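You operate a simulated robot arm through the tools that you are given. There is no shell and no other tool. Be economical: measure what you need, move in short steps, check, and stop when the job is done.

The job below is to be done with a simulated two-armed robot. You get a single attempt, and the scene is never put back.

## Task
Get the machine frame ready for levelling.
Fine: wipe the steel pad with the pink rag, rag back, orange level lengthways on the clean pad, both foot levers free; wheels left alone. What is to be rubbed or washed off counts as gone when no trace of it is left.

Only the result counts: the job must be done as asked and must still hold three seconds after the hand-in. Knocking over, shifting, dropping, spilling or breaking anything else fails it.

## Robot
Two 7-joint arms with two-finger parallel grippers on one trunk, on a base that drives. Base frame: it is fixed to the floor where the robot stands at the start and does not move with it; the origin is under the middle of the robot, x ahead of it, y to its left, z up; the surface under the hand at the start is at about z = 80. Lengths are in cm, angles in rad, forces in N, time in s.
The left shoulder is at the start at [7, 16.3, 119.5], the right one opposite. With the tool pointing down near the work surface each hand reaches from about 38 to 88 cm from the robot's upright axis, wherever it stands, measured 20 degrees to its own side. Places, roughly: blue foot lever [60, -90, 40]; blue foot wheel [60, -90, 50]; orange level [50, 125, 75]; red foot lever [0, 90, 40]; red foot wheel [10, 90, 50]; steel pad [30, 80, 80]; top of the steel pad [30, 80, 80]. Payload 3.43 kg a hand.
Tool frame (each hand has its own): the origin (TCP) lies between the finger pads and is the grasp point; the fingertips stand 3.4 cm ahead of it; z points along the fingers, y is the line along which they close. The gripper opens to 12.8 cm. The fingers are 2.4 cm wide and 1.2 cm thick; the gripper's body (4.8 by 13 cm) begins 9.6 cm behind the TCP.
Orientation is told as [roll, pitch, yaw] about the base's x, y, z axes, in that order, counted from this pose: with the fingers straight down and closing along the base's y, the tool's x points along the base's -x, its y along +y and its z along -z.

## Interface
- The arms move only by the tool step_arm. It takes "left_motion", "right_motion" or both (then of equal length, played together; a hand with none holds still); each is a list of rows, each a list of 7 numbers: the shift along the tool's x, y, z in cm, then the turn, a rotation vector about the tool's x, y, z in rad, then the closure, from 0 (fully open) to 1 (shut). In form: [[tx, ty, tz, wx, wy, wz, hand], ...]. A call has 1 to 8 rows; each row shifts and turns the commanded pose from where the row before left it, along the tool's axes as they then stand. A row lasts 0.2 s, in which the tool goes at most 5 cm and 0.15 rad; a call with a longer step from one row to the next is refused whole, and so is a gripper value outside its range. A pose out of reach is approached as far as the arm can. The call stops where the force on the tool passes 40 N (or 10 N more than at its start, if that is more) or the arm is blocked; 0.2 s more then pass. The fingers move at their own pace (about 15.3 cm/s each) and stop on an object; they squeeze with about 37 N. The grip force told is the motor's: it shows also when the fingers shut on nothing. Time passes only in rows, and 0.2 s behind the last, so rows that do not move let the fingers close. It gives the time, the measured TCP pose, the force on the tool (base axes), the opening and the grip force at its end, in the units of the frame above (readings bear some noise), with the torque about the TCP (base axes, N m) and any sound that the robot's microphone picked up, and new pictures: "views" is both (left out), scene, wrist or none (wrist: the cameras of the hands that moved).
- Cameras (640 x 400 px; columns grow to the right, rows downward): "scene" is now at [11.32, 4.14, 140.06]; the picture's right is [0.53, -0.85, -0.00], its down [-0.66, -0.41, -0.63] and it looks along [0.53, 0.34, -0.78] (base axes); focal length 214 px, centre (320, 200). "left" rides on the left gripper at [7.6, 1.1, -16] in its tool frame; the picture's right is [-0.15, 0.99, 0.00], its down [-0.88, -0.13, -0.46] and it looks along [-0.45, -0.07, 0.89] (tool axes); focal length 234 px, centre (320, 200). "right" rides on the right gripper at [7.6, -1.1, -16] in its tool frame; the picture's right is [0.15, 0.99, 0.00], its down [-0.88, 0.13, -0.46] and it looks along [-0.45, 0.07, 0.89] (tool axes); focal length 234 px, centre (320, 200). There is no depth. A picture from a camera that has moved, and an enlarged one, comes with that camera's place and axes in the base frame and with its lens.
- slide_trunk(by): slides the trunk up (or, below 0, down) by that many cm; the arms and the scene camera ride with it, the base frame stays. It gives what a move gives, with no picture.
- roll_base(legs): drives the robot by 1 to 6 legs, each [ahead, left, turn to the left] in cm, cm and rad, along the robot's own axes; the way and the turn of a leg run together, so that a leg with both is an arc; at most 150 cm and 3.142 rad a leg. The arms and the cameras ride along, it lands a little off, and it stops where it bumps. It gives what a move gives, and a new picture of the scene camera.
- aim_head(pan, tilt): turns the head with the scene camera to pan (to the left, within 1.501 rad either way) and tilt (down, from -0.506 to 1.204), counted from straight ahead of the robot. It gives what a move gives, and a new picture of the scene camera.
- enlarge(camera, box): a new picture of the part [left, top, right, bottom] of that camera's present view, enlarged. The clock stands still meanwhile.
- finish_job(): hands the job in; it is judged then, once.

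Work in short steps. Places have to be worked out from the pictures, the camera data and where the tool is seen: move nearer, look again, correct. Check each grasp and each placing, and mend what went wrong. You have 120 turns and 260 pictures in all, those below and enlarged ones among them. Open the grippers and draw the arms clear of the work before you hand the job in, unless the task says otherwise; then end with one line.

The tools are called after "Emit:" as a command line: name --argument value ..., lists and objects as JSON in quotes. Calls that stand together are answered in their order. step_arm: Moves the arms, as the interface text tells. Its arguments: {"type":"object","properties":{"left_motion":{"type":"array","items":{"type":"array","items":{"type":"number"}}},"right_motion":{"type":"array","items":{"type":"array","items":{"type":"number"}}},"views":{"type":"string","enum":["both","scene","wrist","none"]}},"required":[]} The other tools are called the same way: slide_trunk (by) slides the trunk up or down; roll_base (legs) drives the base; aim_head (pan, tilt) turns the head that bears the scene camera; enlarge (camera, box) takes an enlarged picture of a part of a camera's view; finish_job () hands the job in.

At the start:

```text
t: 0.0
left_ee_pos: [39.48, 59.95, 110.08]
left_orientation: [0.001, -0.001, 0.001]
left_wrist_force: [0.5, -0.6, -0.7]
left_moment: [0.0, 0.0, 0.0]
left_finger_gap: 12.8
left_grasp_force: 0.1
right_ee_pos: [51.01, 10.14, 108.1]
right_orientation: [0.001, -0.001, 0.0]
right_wrist_force: [-0.4, 0.3, -0.7]
right_moment: [0.0, 0.03, 0.0]
right_finger_gap: 12.79
right_grasp_force: 0.1
trunk travel left (down, up): [-67.5, 26.5]
robot x, y, heading: [0.36, -0.19, -0.001]
head pan, tilt: [0.562, 0.888]
```

scene: 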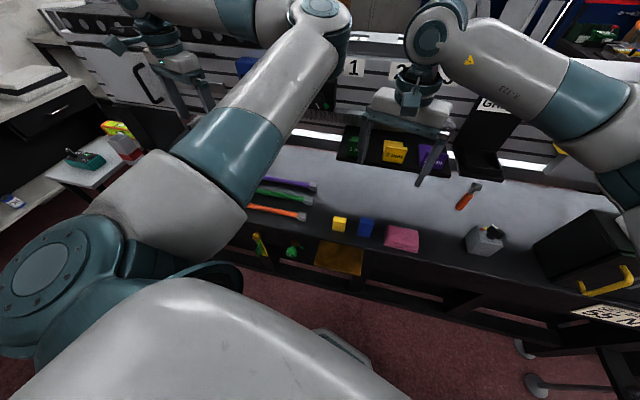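
right: 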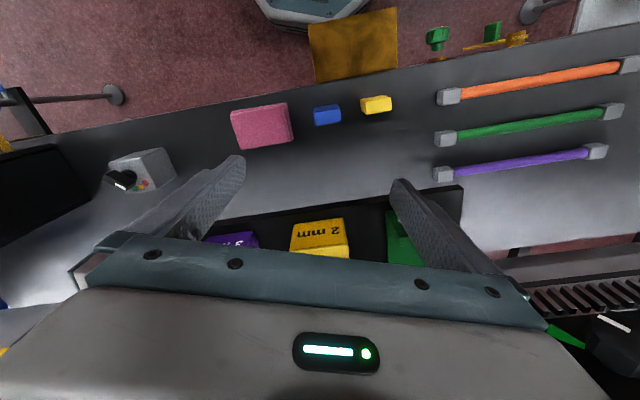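
left: 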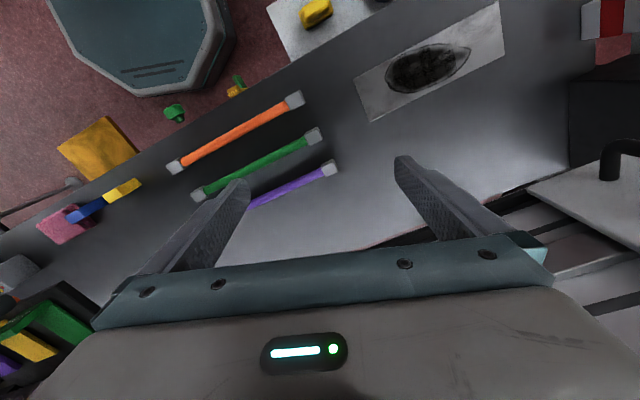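

The left camera shows a smeared steel pad near [33, 79, 80], and the right camera shows a pink rag near the bench's front edge. I'll look left for the level and the red foot.

Emit:
aim_head --pan 1.2 --tilt 0.6

Emit:
enlarge --camera "left" --box '[0, 0, 640, 240]'

Emit:
enlarge --camera "right" --box '[200, 0, 640, 260]'

```text
t: 1.0
left_ee_pos: [39.52, 59.92, 110.1]
left_orientation: [0.0, -0.001, 0.0]
left_wrist_force: [-0.3, -0.3, -0.2]
left_moment: [0.0, 0.0, -0.01]
left_finger_gap: 12.81
left_grasp_force: 0.0
right_ee_pos: [51.05, 10.17, 107.94]
right_orientation: [0.001, 0.001, 0.0]
right_wrist_force: [0.5, 0.3, 0.0]
right_moment: [0.01, -0.04, -0.01]
right_finger_gap: 12.78
right_grasp_force: 0.1
trunk travel left (down, up): [-67.5, 26.5]
robot x, y, heading: [0.11, -0.08, 0.0]
head pan, tilt: [1.201, 0.6]
camera scene: at [8.07, 8.32, 142.44], right [0.93, -0.36, 0.0], down [-0.21, -0.53, -0.82], along [0.3, 0.77, -0.57], focal length 214 px, centre (320, 200)
```

scene: 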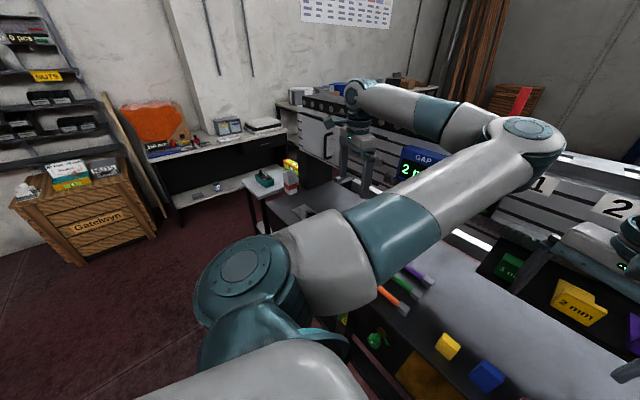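

```text
1.00 times, centred on (320, 120) of left (not enlarged: the box is as wide or as high as the picture)
camera zoom: at [31.84, 61.12, 126.11], right [0.15, 0.99, 0.0], down [0.88, -0.13, 0.46], along [0.45, -0.07, -0.89], focal length 234 px, centre (320, 280)
```

zoom: 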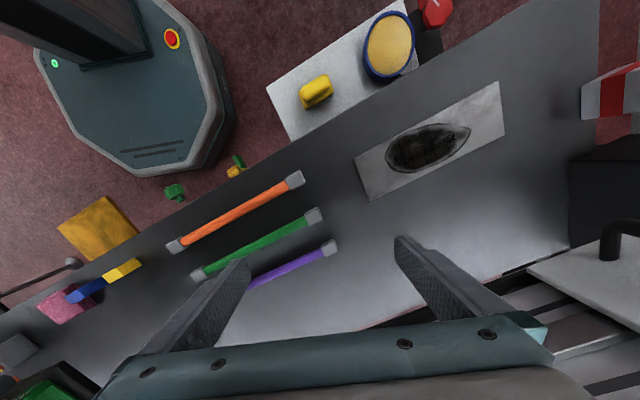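

```text
1.45 times, centred on (420, 130) of right
camera zoom: at [43.64, 9.11, 123.96], right [-0.15, 0.99, 0.0], down [0.88, 0.13, 0.46], along [0.45, 0.07, -0.89], focal length 341 px, centre (174, 302)
```

zoom: 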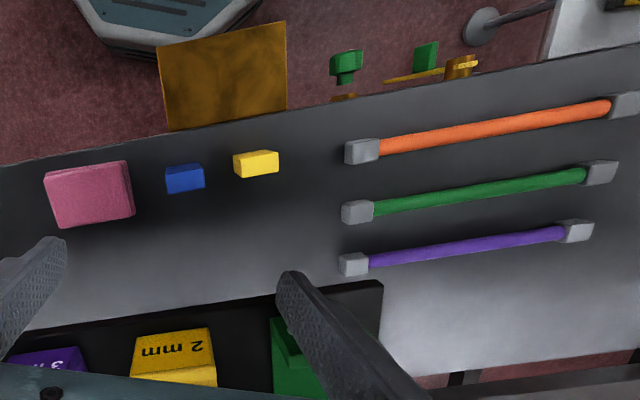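

The level may be on the side table beyond the bench end; several rods lie on the bench. I'll enlarge the relevant parts.

Emit:
enlarge --camera "scene" --box '[220, 130, 380, 230]'

Emit:
enlarge --camera "left" --box '[480, 0, 640, 100]'

Emit:
enlarge --camera "left" --box '[260, 0, 480, 137]'

Emit:
enlarge --camera "right" --box '[200, 70, 400, 195]'

Emit:
aim_head --pan -0.7 --tilt 0.8

```text
4.00 times, centred on (300, 180) of scene
camera zoom: at [8.07, 8.32, 142.44], right [0.93, -0.36, 0.0], down [-0.21, -0.53, -0.82], along [0.3, 0.77, -0.57], focal length 858 px, centre (400, 280)
```

zoom: 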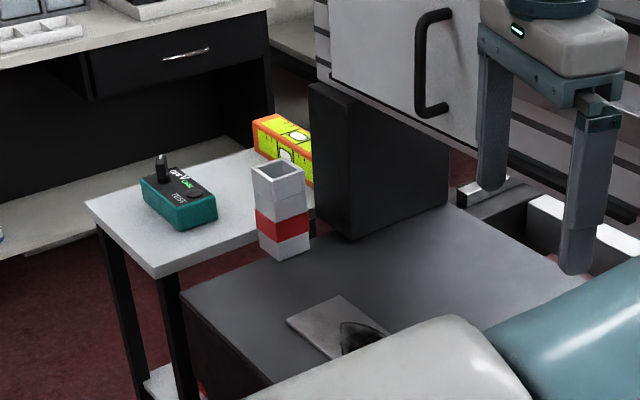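

```text
4.00 times, centred on (560, 50) of left
camera zoom: at [31.84, 61.12, 126.11], right [0.15, 0.99, 0.0], down [0.88, -0.13, 0.46], along [0.45, -0.07, -0.89], focal length 937 px, centre (-640, 800)
```

zoom: 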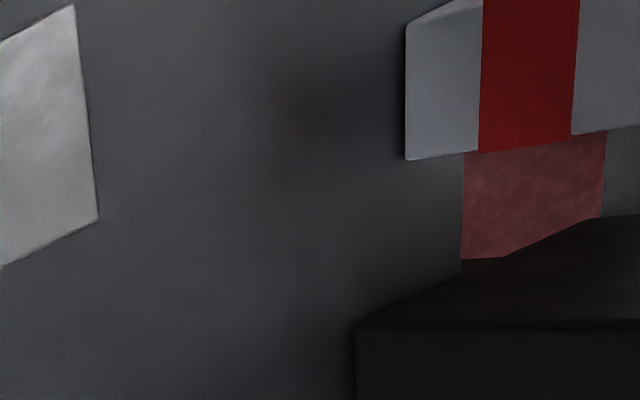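

```text
2.91 times, centred on (370, 68) of left
camera zoom: at [31.84, 61.12, 126.11], right [0.15, 0.99, 0.0], down [0.88, -0.13, 0.46], along [0.45, -0.07, -0.89], focal length 681 px, centre (174, 582)
```

zoom: 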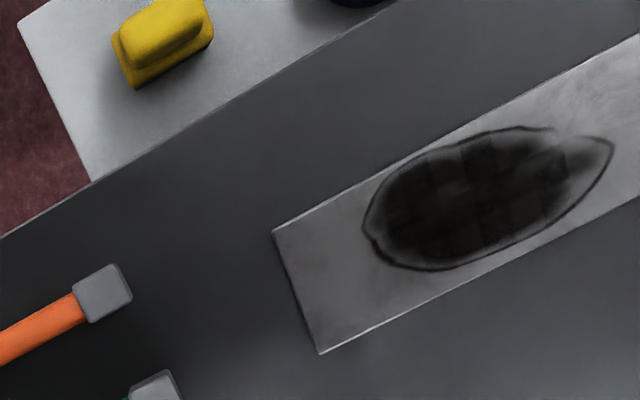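

```text
3.20 times, centred on (300, 132) of right
camera zoom: at [43.64, 9.11, 123.96], right [-0.15, 0.99, 0.0], down [0.88, 0.13, 0.46], along [0.45, 0.07, -0.89], focal length 749 px, centre (384, 416)
```

zoom: 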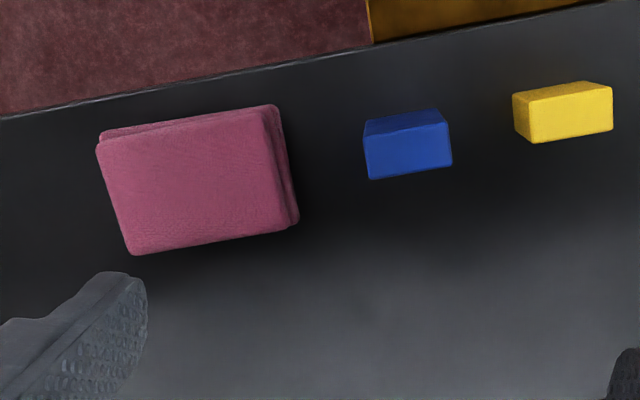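

```text
t: 2.9
left_ee_pos: [39.44, 59.98, 110.13]
left_orientation: [-0.002, -0.001, 0.001]
left_wrist_force: [-0.1, -0.1, 0.0]
left_moment: [0.0, -0.04, 0.0]
left_finger_gap: 12.79
left_grasp_force: 0.1
right_ee_pos: [51.11, 10.33, 108.14]
right_orientation: [-0.001, 0.0, 0.001]
right_wrist_force: [-0.9, 1.2, -0.3]
right_moment: [0.0, 0.02, -0.01]
right_finger_gap: 12.78
right_grasp_force: 0.0
trunk travel left (down, up): [-67.5, 26.5]
robot x, y, heading: [0.24, -0.05, 0.001]
head pan, tilt: [-0.7, 0.799]
camera scene: at [11.04, -5.11, 140.75], right [-0.64, -0.77, 0.0], down [-0.55, 0.46, -0.7], along [0.53, -0.45, -0.72], focal length 214 px, centre (320, 200)
```

scene: 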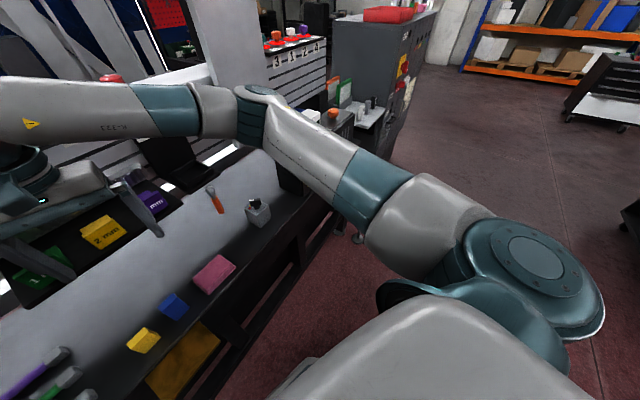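

The rag is the folded pink cloth near [52.6, 0], and the level is the orange and yellow box level on the end table. Next I check the floor area to my left and the feet for driving room.

Emit:
aim_head --pan 1.5 --tilt 1.1

Emit:
aim_head --pan -1.3 --tilt 0.9

```text
t: 5.0
left_ee_pos: [39.41, 59.87, 110.06]
left_orientation: [-0.001, 0.002, 0.0]
left_wrist_force: [0.6, -0.6, -1.4]
left_moment: [0.07, 0.0, 0.01]
left_finger_gap: 12.84
left_grasp_force: 0.0
right_ee_pos: [51.23, 10.14, 107.93]
right_orientation: [0.001, -0.002, 0.001]
right_wrist_force: [0.0, 0.2, -0.6]
right_moment: [0.02, 0.03, 0.02]
right_finger_gap: 12.8
right_grasp_force: 0.0
trunk travel left (down, up): [-67.5, 26.5]
robot x, y, heading: [0.35, 0.1, -0.001]
head pan, tilt: [1.499, 1.1]
camera scene: at [5.32, 6.38, 138.58], right [1.0, -0.07, 0.0], down [-0.06, -0.89, -0.45], along [0.03, 0.45, -0.89], focal length 214 px, centre (320, 200)
```

scene: 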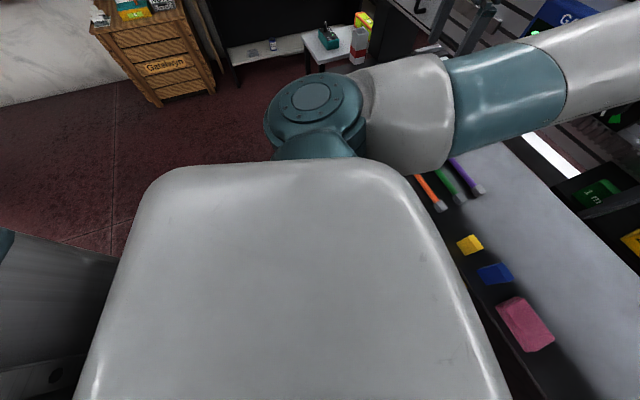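

```text
t: 7.4
left_ee_pos: [39.51, 59.95, 110.18]
left_orientation: [-0.001, 0.0, 0.0]
left_wrist_force: [0.3, -0.1, -0.6]
left_moment: [0.03, -0.01, -0.01]
left_finger_gap: 12.81
left_grasp_force: 0.1
right_ee_pos: [51.11, 10.16, 108.01]
right_orientation: [0.0, 0.001, 0.001]
right_wrist_force: [0.1, 0.4, -0.3]
right_moment: [-0.05, -0.03, 0.05]
right_finger_gap: 12.8
right_grasp_force: 0.0
trunk travel left (down, up): [-67.5, 26.5]
robot x, y, heading: [0.25, -0.31, 0.003]
head pan, tilt: [-1.3, 0.901]
camera scene: at [6.89, -7.19, 139.96], right [-0.96, -0.27, 0.0], down [-0.21, 0.76, -0.62], along [0.17, -0.6, -0.78], focal length 214 px, centre (320, 200)
```

scene: 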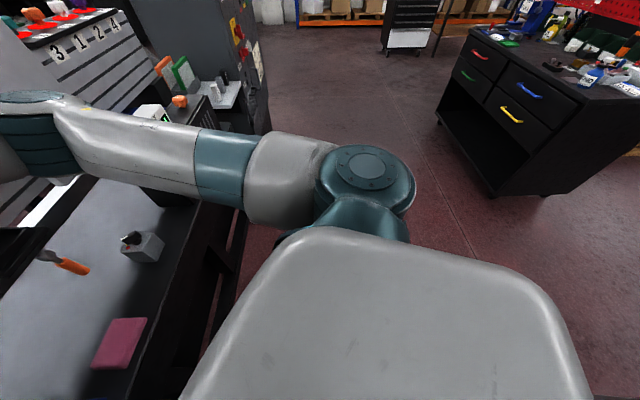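

The arms hide the front left area. I'll raise the left hand and shift it left and back so its camera sees the side table, pad and feet.

Emit:
step_arm --left_motion '[[3, 3, -2, 0, 0, 0, 0], [3, 3, -2, 0, 0, 0, 0], [3, 3, -2, 0, 0, 0, 0], [3, 3, -2, 0, 0, 0, 0]]' --views "wrist"

Emit:
enlarge --camera "left" --box '[200, 0, 520, 200]'

```text
t: 8.4
left_ee_pos: [27.15, 72.15, 117.94]
left_orientation: [-0.002, -0.001, -0.002]
left_wrist_force: [-0.2, 0.5, 0.9]
left_moment: [-0.02, -0.02, 0.0]
left_finger_gap: 12.8
left_grasp_force: 0.1
right_ee_pos: [50.91, 10.19, 107.99]
right_orientation: [-0.003, -0.001, 0.0]
right_wrist_force: [-0.3, -0.9, 0.9]
right_moment: [-0.04, -0.01, -0.01]
right_finger_gap: 12.82
right_grasp_force: 0.0
trunk travel left (down, up): [-67.5, 26.5]
robot x, y, heading: [-0.17, 0.34, 0.002]
head pan, tilt: [-1.3, 0.901]
camera left: at [19.52, 73.35, 133.94], right [0.15, 0.99, 0.0], down [0.88, -0.13, 0.46], along [0.45, -0.07, -0.89], focal length 234 px, centre (320, 200)
```

left: 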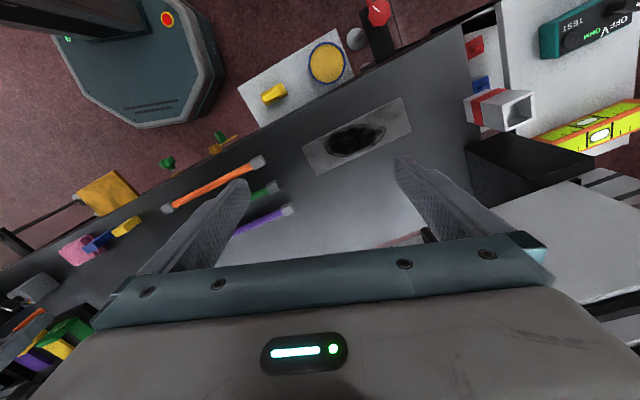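

```text
2.00 times, centred on (360, 100) of left
camera zoom: at [19.52, 73.35, 133.94], right [0.15, 0.99, 0.0], down [0.88, -0.13, 0.46], along [0.45, -0.07, -0.89], focal length 468 px, centre (240, 400)
```

zoom: 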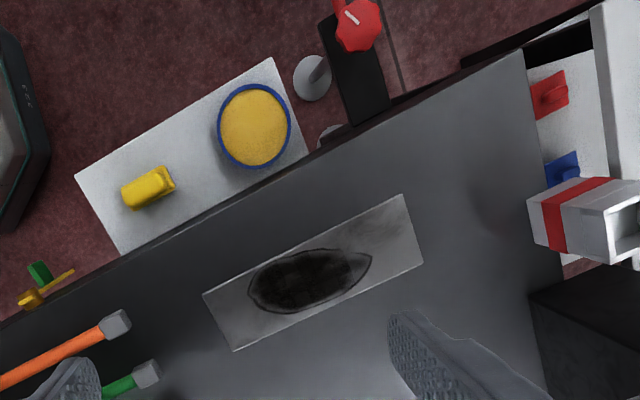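

The tray with sponge and bowl is at z≈72, just in front of the bench edge. The bench runs about 0.32 rad rotated from my y axis. I'll turn the base 0.32 left so I face the bench squarely.

Emit:
roll_base --legs '[[0, 0, 0.32]]'

Emit:
aim_head --pan 0.0 --tilt 0.9

Emit:
enlarge --camera "right" --box '[0, 0, 640, 399]'

```text
t: 9.8
left_ee_pos: [3.71, 76.86, 118.0]
left_orientation: [0.0, -0.001, 0.316]
left_wrist_force: [-0.3, 0.0, -0.1]
left_moment: [-0.02, 0.03, 0.05]
left_finger_gap: 12.78
left_grasp_force: 0.2
right_ee_pos: [45.45, 25.55, 108.04]
right_orientation: [-0.001, 0.001, 0.315]
right_wrist_force: [-0.6, -0.7, 1.0]
right_moment: [-0.01, 0.03, -0.02]
right_finger_gap: 12.81
right_grasp_force: 0.1
trunk travel left (down, up): [-67.5, 26.5]
robot x, y, heading: [0.1, -0.04, 0.317]
head pan, tilt: [-1.3, 0.901]
camera scene: at [8.81, -4.67, 139.96], right [-0.83, -0.55, 0.0], down [-0.43, 0.65, -0.62], along [0.34, -0.52, -0.78], focal length 214 px, centre (320, 200)
```

scene: 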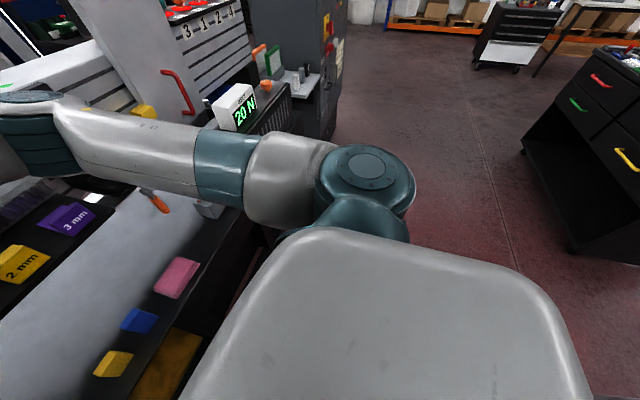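

```text
t: 11.3
left_ee_pos: [3.64, 76.8, 117.96]
left_orientation: [-0.001, 0.0, 0.317]
left_wrist_force: [0.5, 0.3, -0.6]
left_moment: [-0.03, 0.04, 0.03]
left_finger_gap: 12.81
left_grasp_force: 0.1
right_ee_pos: [45.32, 25.58, 107.98]
right_orientation: [0.0, 0.001, 0.314]
right_wrist_force: [-0.1, -0.3, -0.3]
right_moment: [-0.02, -0.04, 0.03]
right_finger_gap: 12.78
right_grasp_force: 0.1
trunk travel left (down, up): [-67.5, 26.5]
robot x, y, heading: [-0.18, -0.04, 0.316]
head pan, tilt: [0.0, 0.901]
camera scene: at [11.8, 3.98, 139.96], right [0.31, -0.95, 0.0], down [-0.75, -0.24, -0.62], along [0.59, 0.19, -0.78], focal length 214 px, centre (320, 200)
```

scene: 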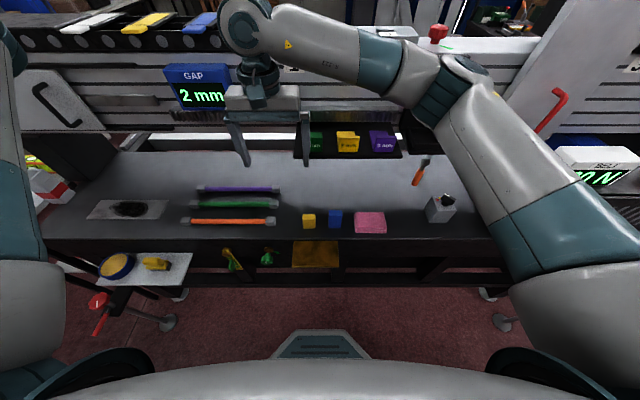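

```text
1.00 times, centred on (320, 200) of right (not enlarged: the box is as wide or as high as the picture)
camera zoom: at [38.68, 22.19, 123.96], right [-0.45, 0.89, 0.0], down [0.8, 0.4, 0.46], along [0.41, 0.2, -0.89], focal length 234 px, centre (320, 200)
```

zoom: 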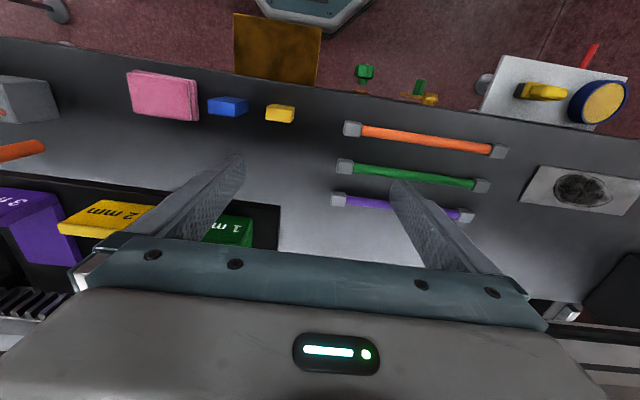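

Now I'm square to the bench and rag is near [52.3, 0]. I move the right hand over it and partly down.

Emit:
step_arm --right_motion '[[0.2, -4.4, 1, 0, 0, 0, 0], [0.2, -4.4, 1, 0, 0, 0, 0], [0.2, -4.4, 1, 0, 0, 0, 0], [0.2, -4.4, 1, 0, 0, 0, 0], [0.2, -4.4, 2, 0, 0, 0, 0], [0.2, -4.4, 3, 0, 0, 0, 0], [0, 0, 3, 0, 0, 0, 0]]' --views "both"

```text
refused: row 6 steps farther than a row can; nothing moved
```

Row 6 was slightly too long, so I resend it split.

Emit:
step_arm --right_motion '[[0.2, -4.4, 1, 0, 0, 0, 0], [0.2, -4.4, 1, 0, 0, 0, 0], [0.2, -4.4, 1, 0, 0, 0, 0], [0.2, -4.4, 1, 0, 0, 0, 0], [0.2, -4.4, 2, 0, 0, 0, 0], [0.2, -4.4, 2, 0, 0, 0, 0], [0, 0, 4, 0, 0, 0, 0]]' --views "both"

```text
t: 12.9
left_ee_pos: [3.79, 76.96, 117.98]
left_orientation: [0.001, 0.002, 0.317]
left_wrist_force: [-0.3, 0.6, 0.0]
left_moment: [-0.03, 0.0, 0.0]
left_finger_gap: 12.79
left_grasp_force: 0.1
right_ee_pos: [52.76, 0.07, 96.04]
right_orientation: [0.001, 0.0, 0.314]
right_wrist_force: [0.1, 0.8, -0.6]
right_moment: [0.0, 0.03, -0.01]
right_finger_gap: 12.8
right_grasp_force: 0.0
trunk travel left (down, up): [-67.5, 26.5]
robot x, y, heading: [-0.26, 0.17, 0.318]
head pan, tilt: [0.0, 0.901]
camera scene: at [11.87, 4.07, 139.96], right [0.31, -0.95, 0.0], down [-0.75, -0.24, -0.62], along [0.59, 0.19, -0.78], focal length 214 px, centre (320, 200)
camera right: at [45.93, -3.3, 111.95], right [-0.45, 0.89, 0.0], down [0.8, 0.4, 0.46], along [0.41, 0.2, -0.89], focal length 234 px, centre (320, 200)
```

scene: 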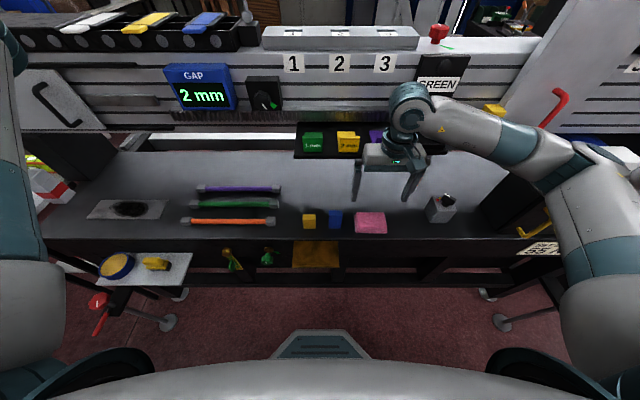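
right: 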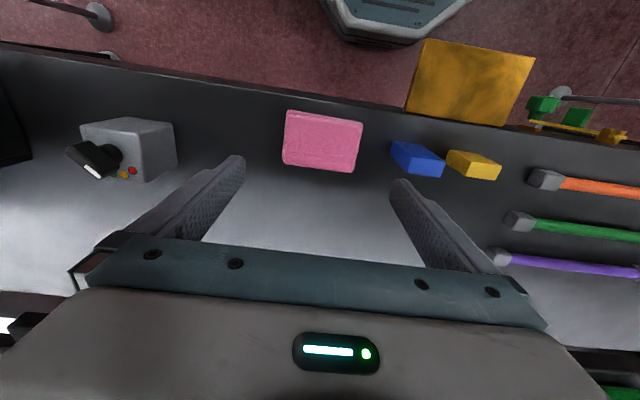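

Rag centre computes to about [52.1, 0.3]; I correct slightly and descend so tips straddle it.

Emit:
step_arm --right_motion '[[0.5, 0.3, 3, 0, 0, 0, 0], [0, 0, 3, 0, 0, 0, 0], [0, 0, 2.5, 0, 0, 0, 0], [0, 0, 2.2, 0, 0, 0, 0]]' --views "both"

Emit:
enlarge --camera "scene" --box '[320, 160, 440, 235]'

```text
t: 13.9
left_ee_pos: [3.79, 76.95, 118.03]
left_orientation: [0.002, -0.001, 0.317]
left_wrist_force: [-0.3, -0.1, 0.5]
left_moment: [0.0, 0.03, 0.01]
left_finger_gap: 12.78
left_grasp_force: 0.1
right_ee_pos: [52.09, 0.2, 85.08]
right_orientation: [0.0, -0.002, 0.319]
right_wrist_force: [0.2, -1.0, -0.4]
right_moment: [0.01, 0.02, 0.0]
right_finger_gap: 12.82
right_grasp_force: 0.0
trunk travel left (down, up): [-67.5, 26.5]
robot x, y, heading: [0.13, -0.05, 0.312]
head pan, tilt: [0.0, 0.901]
camera scene: at [11.84, 3.97, 139.96], right [0.31, -0.95, 0.0], down [-0.75, -0.24, -0.62], along [0.59, 0.19, -0.78], focal length 214 px, centre (320, 200)
camera right: at [45.22, -3.25, 101.13], right [-0.45, 0.89, 0.0], down [0.8, 0.4, 0.46], along [0.41, 0.2, -0.89], focal length 234 px, centre (320, 200)
```

scene: 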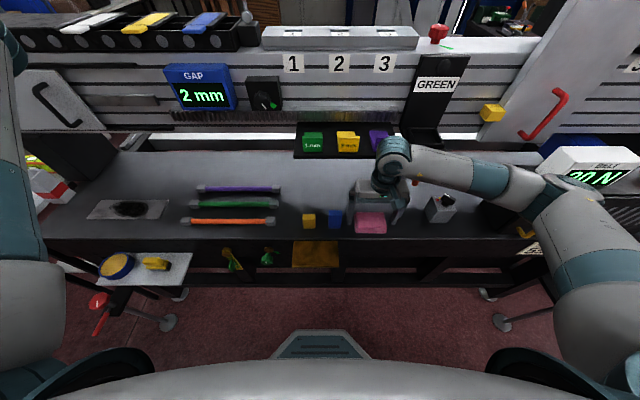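
right: 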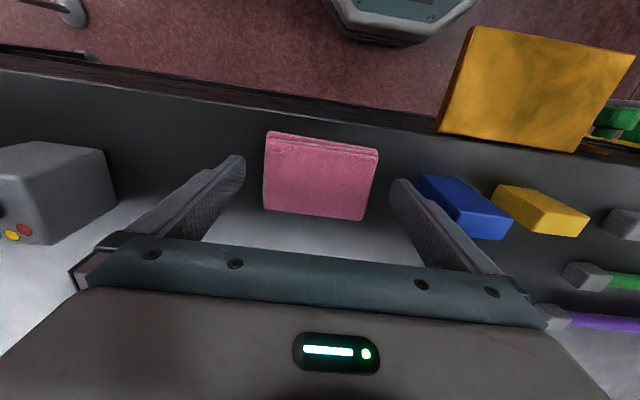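

```text
5.33 times, centred on (380, 198) of scene
camera zoom: at [11.84, 3.97, 139.96], right [0.31, -0.95, 0.0], down [-0.75, -0.24, -0.62], along [0.59, 0.19, -0.78], focal length 1144 px, centre (0, 213)
```

zoom: 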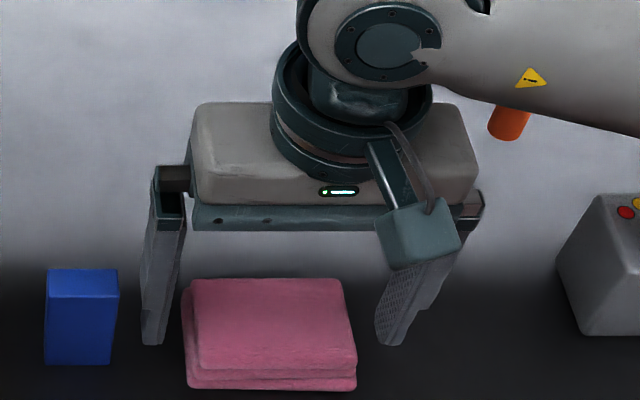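

Fingers straddle the rag well. I lower 0.9 cm and close.

Emit:
step_arm --right_motion '[[0, 0, 0.9, 0, 0, 0, 0], [0, 0, 0, 0, 0, 0, 0.5], [0, 0, 0, 0, 0, 0, 1], [0, 0, 0, 0, 0, 0, 1]]' --views "wrist"

```text
t: 14.9
left_ee_pos: [3.67, 76.97, 117.98]
left_orientation: [0.0, -0.001, 0.316]
left_wrist_force: [-0.5, -0.7, 0.4]
left_moment: [0.0, -0.02, 0.01]
left_finger_gap: 12.78
left_grasp_force: 0.1
right_ee_pos: [51.95, 0.16, 84.25]
right_orientation: [0.0, -0.001, 0.315]
right_wrist_force: [-0.2, 0.5, -0.8]
right_moment: [-0.06, 0.01, 0.01]
right_finger_gap: 9.86
right_grasp_force: 37.4
trunk travel left (down, up): [-67.5, 26.5]
robot x, y, heading: [-0.21, -0.48, 0.315]
head pan, tilt: [0.0, 0.901]
camera right: at [45.2, -3.2, 100.3], right [-0.45, 0.89, 0.0], down [0.8, 0.4, 0.46], along [0.41, 0.2, -0.89], focal length 234 px, centre (320, 200)
```

right: 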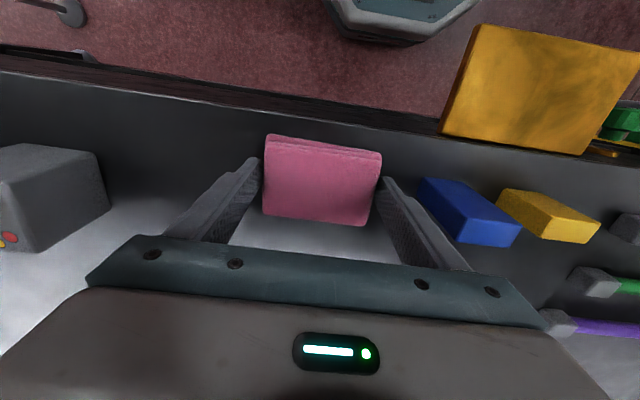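

Rag gripped (gap 9.9). Lift it and check it holds.

Emit:
step_arm --right_motion '[[0, 0, -2, 0, 0, 0, 1], [0, 0, -4, 0, 0, 0, 1], [0, 0, -5, 0, 0, 0, 1], [0, 0, -5, 0, 0, 0, 1]]' --views "both"

```text
t: 15.9
left_ee_pos: [3.49, 76.94, 117.97]
left_orientation: [0.001, 0.001, 0.316]
left_wrist_force: [-0.3, -0.2, 1.6]
left_moment: [0.0, -0.04, 0.0]
left_finger_gap: 12.82
left_grasp_force: 0.2
right_ee_pos: [51.83, 0.34, 100.36]
right_orientation: [-0.002, -0.001, 0.315]
right_wrist_force: [0.5, -0.3, 0.2]
right_moment: [-0.04, -0.01, 0.02]
right_finger_gap: 9.91
right_grasp_force: 37.1
trunk travel left (down, up): [-67.5, 26.5]
robot x, y, heading: [0.22, -0.32, 0.315]
head pan, tilt: [0.0, 0.901]
camera scene: at [11.71, 4.04, 139.96], right [0.31, -0.95, 0.0], down [-0.74, -0.24, -0.62], along [0.59, 0.19, -0.78], focal length 214 px, centre (320, 200)
camera right: at [45.14, -3.04, 116.41], right [-0.45, 0.89, 0.0], down [0.8, 0.4, 0.46], along [0.41, 0.2, -0.89], focal length 234 px, centre (320, 200)
```

scene: 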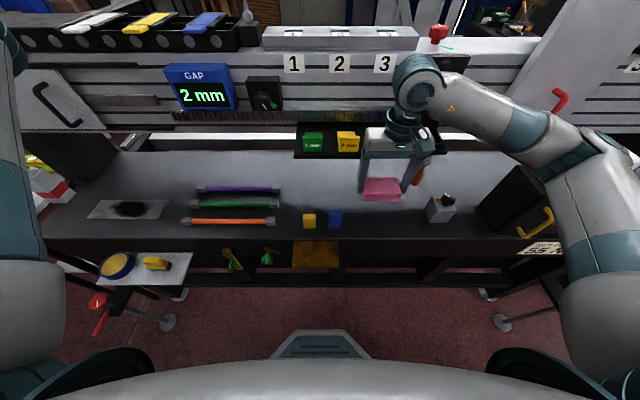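
right: 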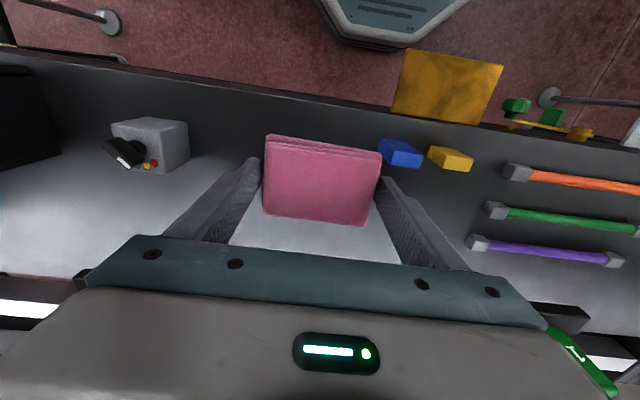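

Rag is held. I back off 12 cm, then slide left 53 cm to bring the pad in front of the right hand.

Emit:
roll_base --legs '[[-12, 0, 0], [0, 53, 0]]'

Emit:
enlarge --camera "right" --box '[0, 0, 640, 399]'

```text
t: 19.8
left_ee_pos: [-23.37, 122.94, 118.04]
left_orientation: [0.0, -0.001, 0.312]
left_wrist_force: [0.6, 0.6, 0.1]
left_moment: [-0.03, 0.01, -0.02]
left_finger_gap: 12.81
left_grasp_force: 0.0
right_ee_pos: [24.53, 46.01, 100.43]
right_orientation: [0.001, 0.001, 0.312]
right_wrist_force: [0.7, 0.0, -0.6]
right_moment: [0.0, 0.02, 0.02]
right_finger_gap: 9.88
right_grasp_force: 37.0
trunk travel left (down, up): [-67.5, 26.5]
robot x, y, heading: [-27.3, 45.65, 0.307]
head pan, tilt: [0.0, 0.901]
camera scene: at [-15.62, 49.86, 139.96], right [0.31, -0.95, 0.0], down [-0.75, -0.24, -0.62], along [0.59, 0.19, -0.78], focal length 214 px, centre (320, 200)
```

scene: 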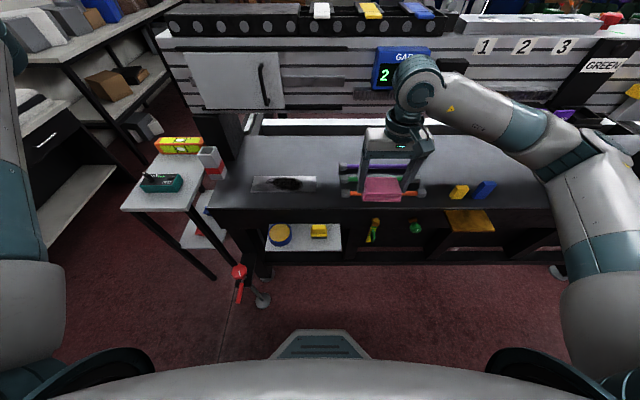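

```text
1.00 times, centred on (320, 200) of right (not enlarged: the box is as wide or as high as the picture)
camera zoom: at [17.78, 42.65, 116.33], right [-0.44, 0.9, 0.0], down [0.8, 0.39, 0.46], along [0.41, 0.2, -0.89], focal length 234 px, centre (320, 200)
```

zoom: 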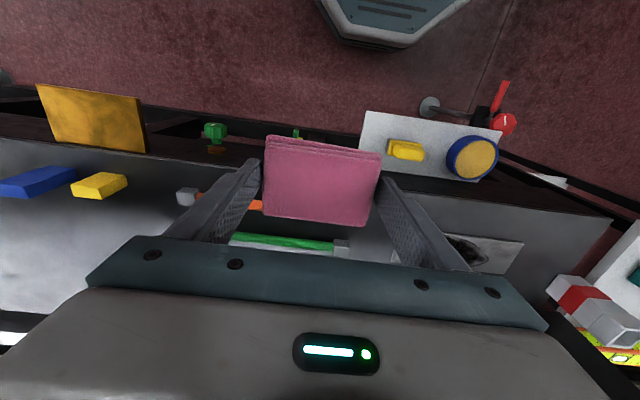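

Now the pad, end table, level and red foot are all in view. I enlarge them.

Emit:
enlarge --camera "scene" --box '[115, 125, 275, 225]'

Emit:
enlarge --camera "scene" --box '[200, 210, 360, 310]'

Emit:
enlarge --camera "scene" --box '[240, 165, 336, 225]'

```text
4.00 times, centred on (195, 175) of scene
camera zoom: at [-15.62, 49.86, 139.96], right [0.31, -0.95, 0.0], down [-0.75, -0.24, -0.62], along [0.59, 0.19, -0.78], focal length 858 px, centre (820, 300)
```

zoom: 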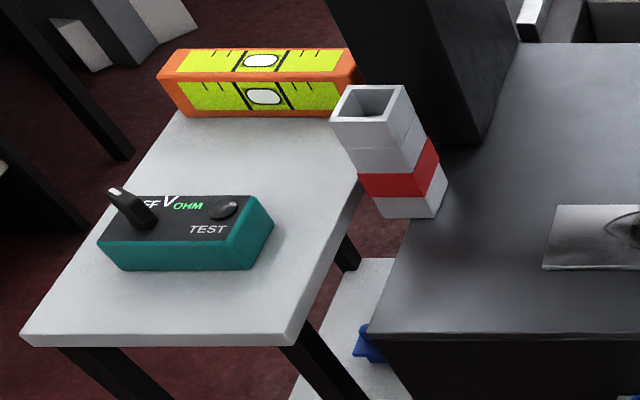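

```text
4.00 times, centred on (280, 260) of scene
camera zoom: at [-15.62, 49.86, 139.96], right [0.31, -0.95, 0.0], down [-0.75, -0.24, -0.62], along [0.59, 0.19, -0.78], focal length 858 px, centre (480, -40)
```

zoom: 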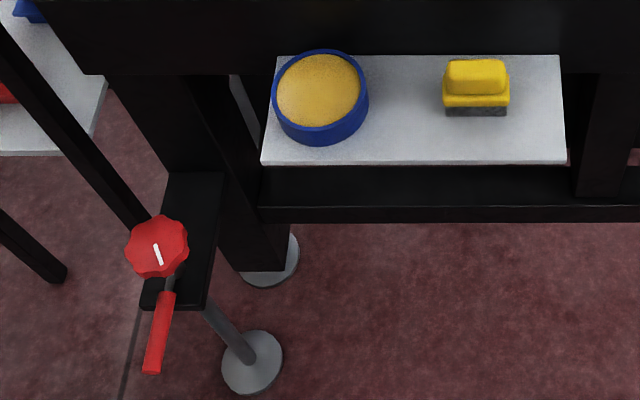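

```text
6.67 times, centred on (288, 195) of scene
camera zoom: at [-15.62, 49.86, 139.96], right [0.31, -0.95, 0.0], down [-0.75, -0.24, -0.62], along [0.59, 0.19, -0.78], focal length 1430 px, centre (533, 233)
```

zoom: 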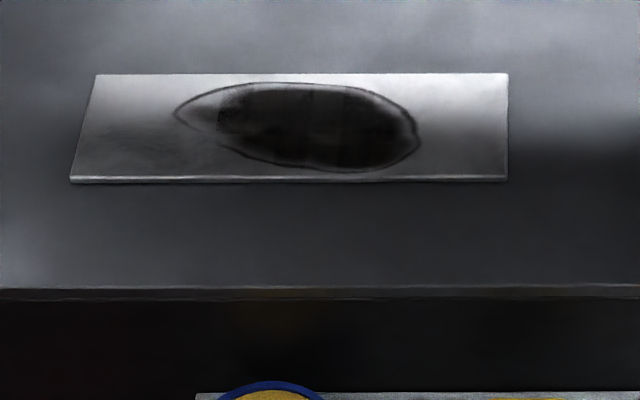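

Pad centre is about [32.6, 79.5], 24×8 cm, along yaw 0.32. I bring the rag above its right part.

Emit:
step_arm --right_motion '[[-3, 3.6, 0, 0, 0, 0, 1], [-3, 3.6, 0, 0, 0, 0, 1], [-3, 3.6, 0, 0, 0, 0, 1], [-3, 3.6, 0, 0, 0, 0, 1], [-3, 3.6, 1, 0, 0, 0, 1], [-3, 3.4, 1, 0, 0, 0, 1], [0, 0, 4, 0, 0, 0, 1], [0, 0, 4, 0, 0, 0, 1]]' --views "both"

```text
t: 21.6
left_ee_pos: [-23.28, 122.91, 118.03]
left_orientation: [0.0, 0.003, 0.312]
left_wrist_force: [-0.1, 0.7, -0.3]
left_moment: [-0.01, 0.04, -0.02]
left_finger_gap: 12.8
left_grasp_force: 0.0
right_ee_pos: [35.27, 72.09, 90.15]
right_orientation: [0.001, -0.001, 0.313]
right_wrist_force: [1.0, 0.6, -0.3]
right_moment: [-0.01, 0.02, 0.0]
right_finger_gap: 9.92
right_grasp_force: 37.2
trunk travel left (down, up): [-67.5, 26.5]
robot x, y, heading: [-27.25, 45.87, 0.318]
head pan, tilt: [0.0, 0.901]
camera scene: at [-15.58, 49.93, 139.96], right [0.31, -0.95, 0.0], down [-0.75, -0.24, -0.62], along [0.59, 0.19, -0.78], focal length 214 px, centre (320, 200)
camera right: at [28.43, 68.7, 106.06], right [-0.44, 0.9, 0.0], down [0.8, 0.39, 0.46], along [0.41, 0.2, -0.89], focal length 234 px, centre (320, 200)
```

scene: 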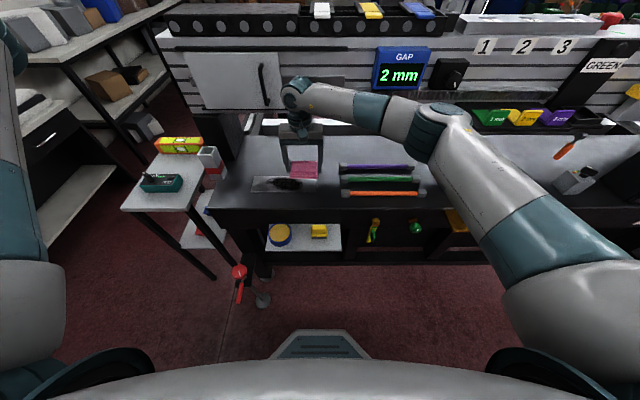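
right: 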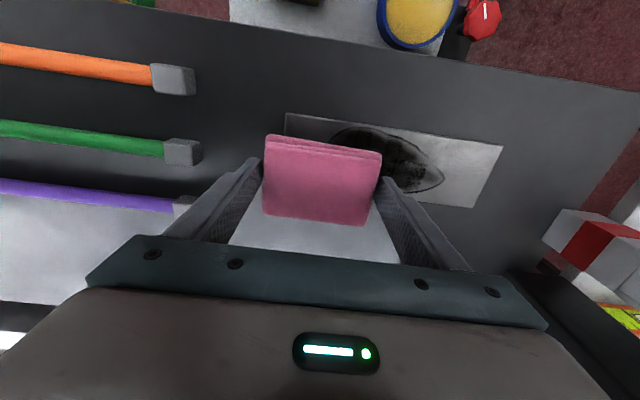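

Lower gently until the rag touches the pad.

Emit:
step_arm --right_motion '[[0, 0, 2.5, 0, 0, 0, 1], [0, 0, 2, 0, 0, 0, 1], [0, 0, 0.4, 0, 0, 0, 1], [0, 0, 0.3, 0, 0, 0, 1], [0, 0, 0.2, 0, 0, 0, 1]]' --views "none"

```text
t: 22.8
left_ee_pos: [-23.48, 122.86, 118.02]
left_orientation: [-0.001, 0.0, 0.312]
left_wrist_force: [0.2, 0.1, -0.5]
left_moment: [0.04, 0.01, 0.0]
left_finger_gap: 12.79
left_grasp_force: 0.1
right_ee_pos: [35.26, 71.91, 84.95]
right_orientation: [-0.001, -0.001, 0.312]
right_wrist_force: [-1.1, -0.3, -1.3]
right_moment: [-0.03, -0.01, -0.02]
right_finger_gap: 9.87
right_grasp_force: 37.2
trunk travel left (down, up): [-67.5, 26.5]
robot x, y, heading: [-27.34, 46.08, 0.312]
head pan, tilt: [0.0, 0.901]
```

Command 84.75, reading 84.95; I go on in small steps.

Emit:
step_arm --right_motion '[[0, 0, 0.2, 0, 0, 0, 1], [0, 0, 0.15, 0, 0, 0, 1]]' --views "scene"

Emit:
enlarge --camera "scene" --box '[240, 135, 368, 215]'

```text
t: 23.4
left_ee_pos: [-23.55, 122.85, 118.11]
left_orientation: [0.0, 0.001, 0.312]
left_wrist_force: [-0.4, 0.1, 0.2]
left_moment: [-0.02, -0.03, -0.01]
left_finger_gap: 12.8
left_grasp_force: 0.1
right_ee_pos: [35.12, 71.85, 85.01]
right_orientation: [0.001, -0.004, 0.309]
right_wrist_force: [4.3, 0.6, 15.5]
right_moment: [-0.57, -0.03, 0.06]
right_finger_gap: 9.88
right_grasp_force: 37.4
trunk travel left (down, up): [-67.5, 26.5]
robot x, y, heading: [-27.96, 46.43, 0.312]
head pan, tilt: [0.0, 0.901]
camera scene: at [-15.76, 49.82, 140.01], right [0.31, -0.95, 0.0], down [-0.75, -0.24, -0.62], along [0.59, 0.19, -0.78], focal length 214 px, centre (320, 200)
```

scene: 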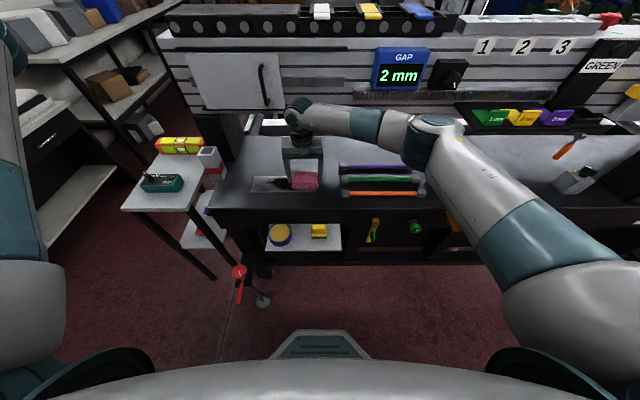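

```text
5.00 times, centred on (304, 175) of scene
camera zoom: at [-15.76, 49.82, 140.01], right [0.31, -0.95, 0.0], down [-0.75, -0.24, -0.62], along [0.59, 0.19, -0.78], focal length 1072 px, centre (400, 325)
```

zoom: 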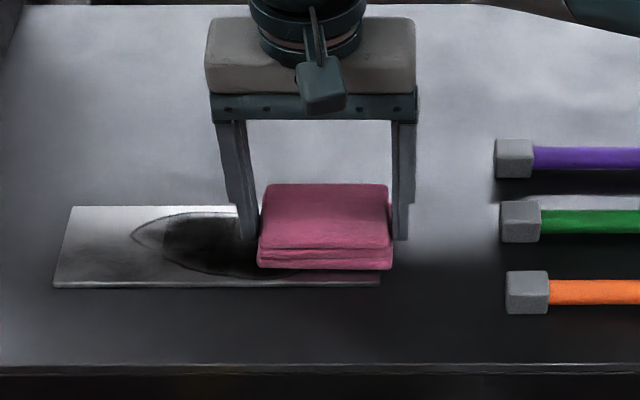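

Contact at ~15 N. Now a stroke leftwards along the pad.

Emit:
step_arm --right_motion '[[0, 2.2, 0, 0, 0, 0, 1], [0, 2.2, 0, 0, 0, 0, 1], [0, 2.2, 0, 0, 0, 0, 1], [0, 2.2, 0, 0, 0, 0, 1], [0, 2.2, 0, 0, 0, 0, 1], [0, 2.2, 0, 0, 0, 0, 1], [0, 2.2, 0, 0, 0, 0, 1]]' --views "both"

Emit:
enlarge --camera "scene" --box '[240, 135, 368, 215]'

```text
t: 25.0
left_ee_pos: [-23.75, 122.62, 118.14]
left_orientation: [0.002, -0.005, 0.312]
left_wrist_force: [0.0, -0.4, 0.9]
left_moment: [-0.03, -0.01, 0.01]
left_finger_gap: 12.8
left_grasp_force: 0.1
right_ee_pos: [30.51, 85.79, 84.85]
right_orientation: [0.003, -0.005, 0.312]
right_wrist_force: [0.9, -9.7, 28.4]
right_moment: [-0.87, -0.21, -0.15]
right_finger_gap: 9.86
right_grasp_force: 36.6
right hand out of reach, approached as far as the arm can: row 7
trunk travel left (down, up): [-67.5, 26.5]
robot x, y, heading: [-27.19, 45.82, 0.316]
head pan, tilt: [0.0, 0.901]
camera scene: at [-16.0, 49.6, 140.01], right [0.31, -0.95, 0.0], down [-0.74, -0.24, -0.62], along [0.59, 0.19, -0.78], focal length 214 px, centre (320, 200)
camera right: at [23.71, 82.46, 100.82], right [-0.44, 0.9, 0.0], down [0.8, 0.39, 0.46], along [0.41, 0.2, -0.89], focal length 234 px, centre (320, 200)
```

scene: 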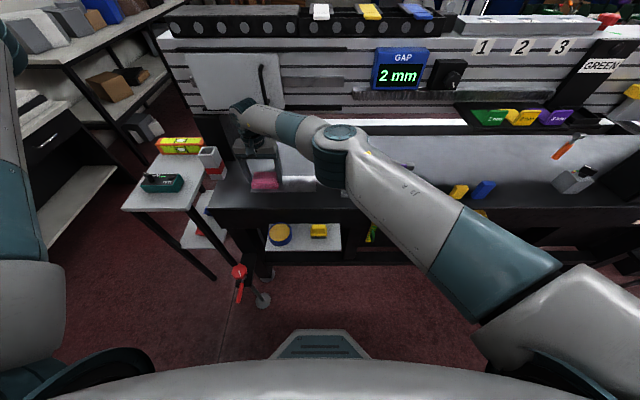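
right: 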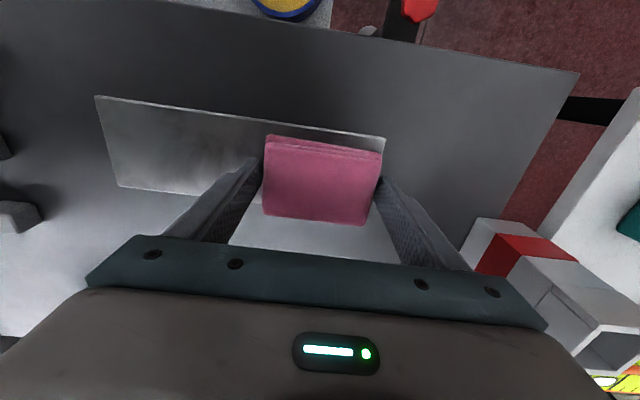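

```text
5.00 times, centred on (304, 175) of scene
camera zoom: at [-16.0, 49.6, 140.01], right [0.31, -0.95, 0.0], down [-0.74, -0.24, -0.62], along [0.59, 0.19, -0.78], focal length 1072 px, centre (400, 325)
```

zoom: 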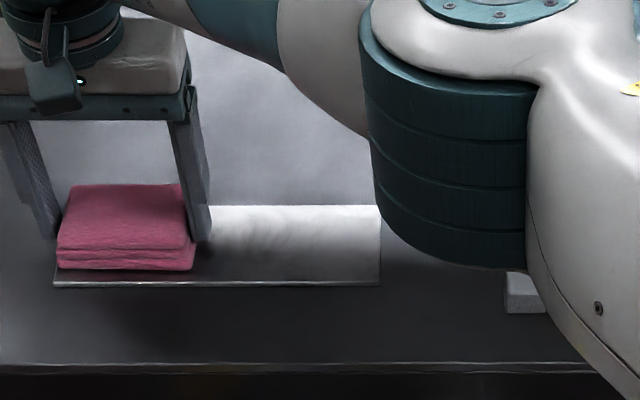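

Most is gone with faint traces left. I wipe back along the near lane.

Emit:
step_arm --right_motion '[[0.9, 0, 0, 0, 0, 0, 1], [0, -2.2, 0, 0, 0, 0, 1], [0, -2.2, 0, 0, 0, 0, 1], [0, -2.2, 0, 0, 0, 0, 1], [0, -2.2, 0, 0, 0, 0, 1], [0, -2.2, 0, 0, 0, 0, 1], [0, -2.2, 0, 0, 0, 0, 1], [0, -2, 0, 0, 0, 0, 1]]' --views "wrist"

Emit:
step_arm --right_motion '[[-1.9, 0, 0, 0, 0, 0, 1], [0, 2.2, 0, 0, 0, 0, 1], [0, 2.2, 0, 0, 0, 0, 1], [0, 2.2, 0, 0, 0, 0, 1], [0, 2.2, 0, 0, 0, 0, 1], [0, 2.2, 0, 0, 0, 0, 1], [0, 2.2, 0, 0, 0, 0, 1], [0, 1.5, 0, 0, 0, 0, 1]]' --views "wrist"

```text
t: 26.8
left_ee_pos: [-23.69, 122.71, 118.13]
left_orientation: [-0.001, -0.003, 0.313]
left_wrist_force: [0.3, 0.3, 0.7]
left_moment: [-0.01, 0.0, -0.03]
left_finger_gap: 12.81
left_grasp_force: 0.1
right_ee_pos: [34.62, 71.15, 84.81]
right_orientation: [0.003, -0.004, 0.31]
right_wrist_force: [-4.2, 11.3, 33.5]
right_moment: [0.96, 0.46, -0.07]
right_finger_gap: 9.9
right_grasp_force: 36.5
trunk travel left (down, up): [-67.5, 26.5]
robot x, y, heading: [-27.7, 46.29, 0.314]
head pan, tilt: [0.0, 0.901]
camera right: at [27.61, 67.78, 100.74], right [-0.44, 0.9, 0.0], down [0.8, 0.39, 0.46], along [0.41, 0.2, -0.89], focal length 234 px, centre (320, 200)
```

right: 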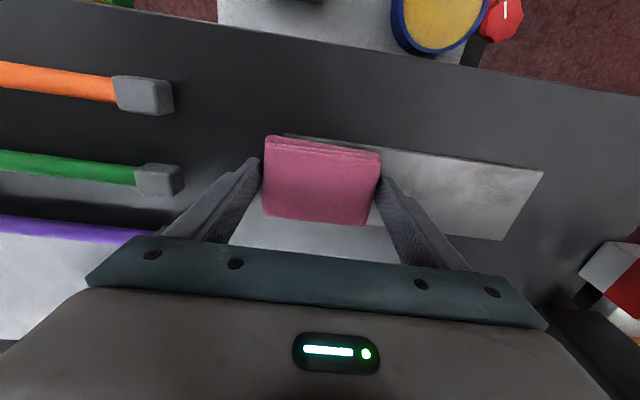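

```text
t: 28.6
left_ee_pos: [-23.73, 122.6, 118.18]
left_orientation: [0.002, -0.003, 0.312]
left_wrist_force: [-0.3, 0.4, 0.4]
left_moment: [0.03, 0.02, 0.01]
left_finger_gap: 12.8
left_grasp_force: 0.0
right_ee_pos: [31.81, 85.15, 84.75]
right_orientation: [0.004, -0.004, 0.313]
right_wrist_force: [-0.1, -7.2, 27.2]
right_moment: [-1.23, -0.32, -0.12]
right_finger_gap: 9.87
right_grasp_force: 37.5
right hand out of reach, approached as far as the arm can: row 8
trunk travel left (down, up): [-67.5, 26.5]
robot x, y, heading: [-27.25, 45.76, 0.312]
head pan, tilt: [0.0, 0.901]
camera right: at [25.14, 81.74, 100.68], right [-0.44, 0.9, 0.0], down [0.8, 0.39, 0.46], along [0.41, 0.21, -0.89], focal length 234 px, centre (320, 200)
```

right: 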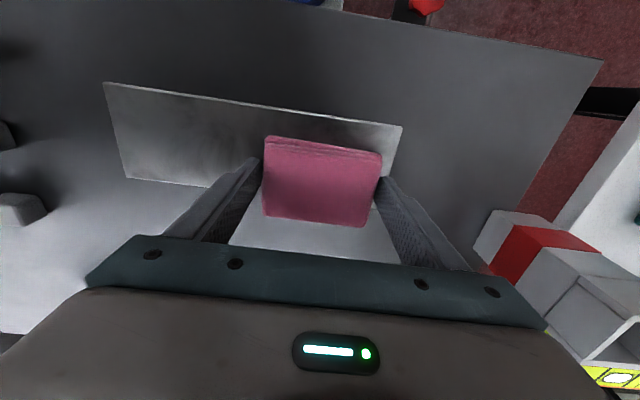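

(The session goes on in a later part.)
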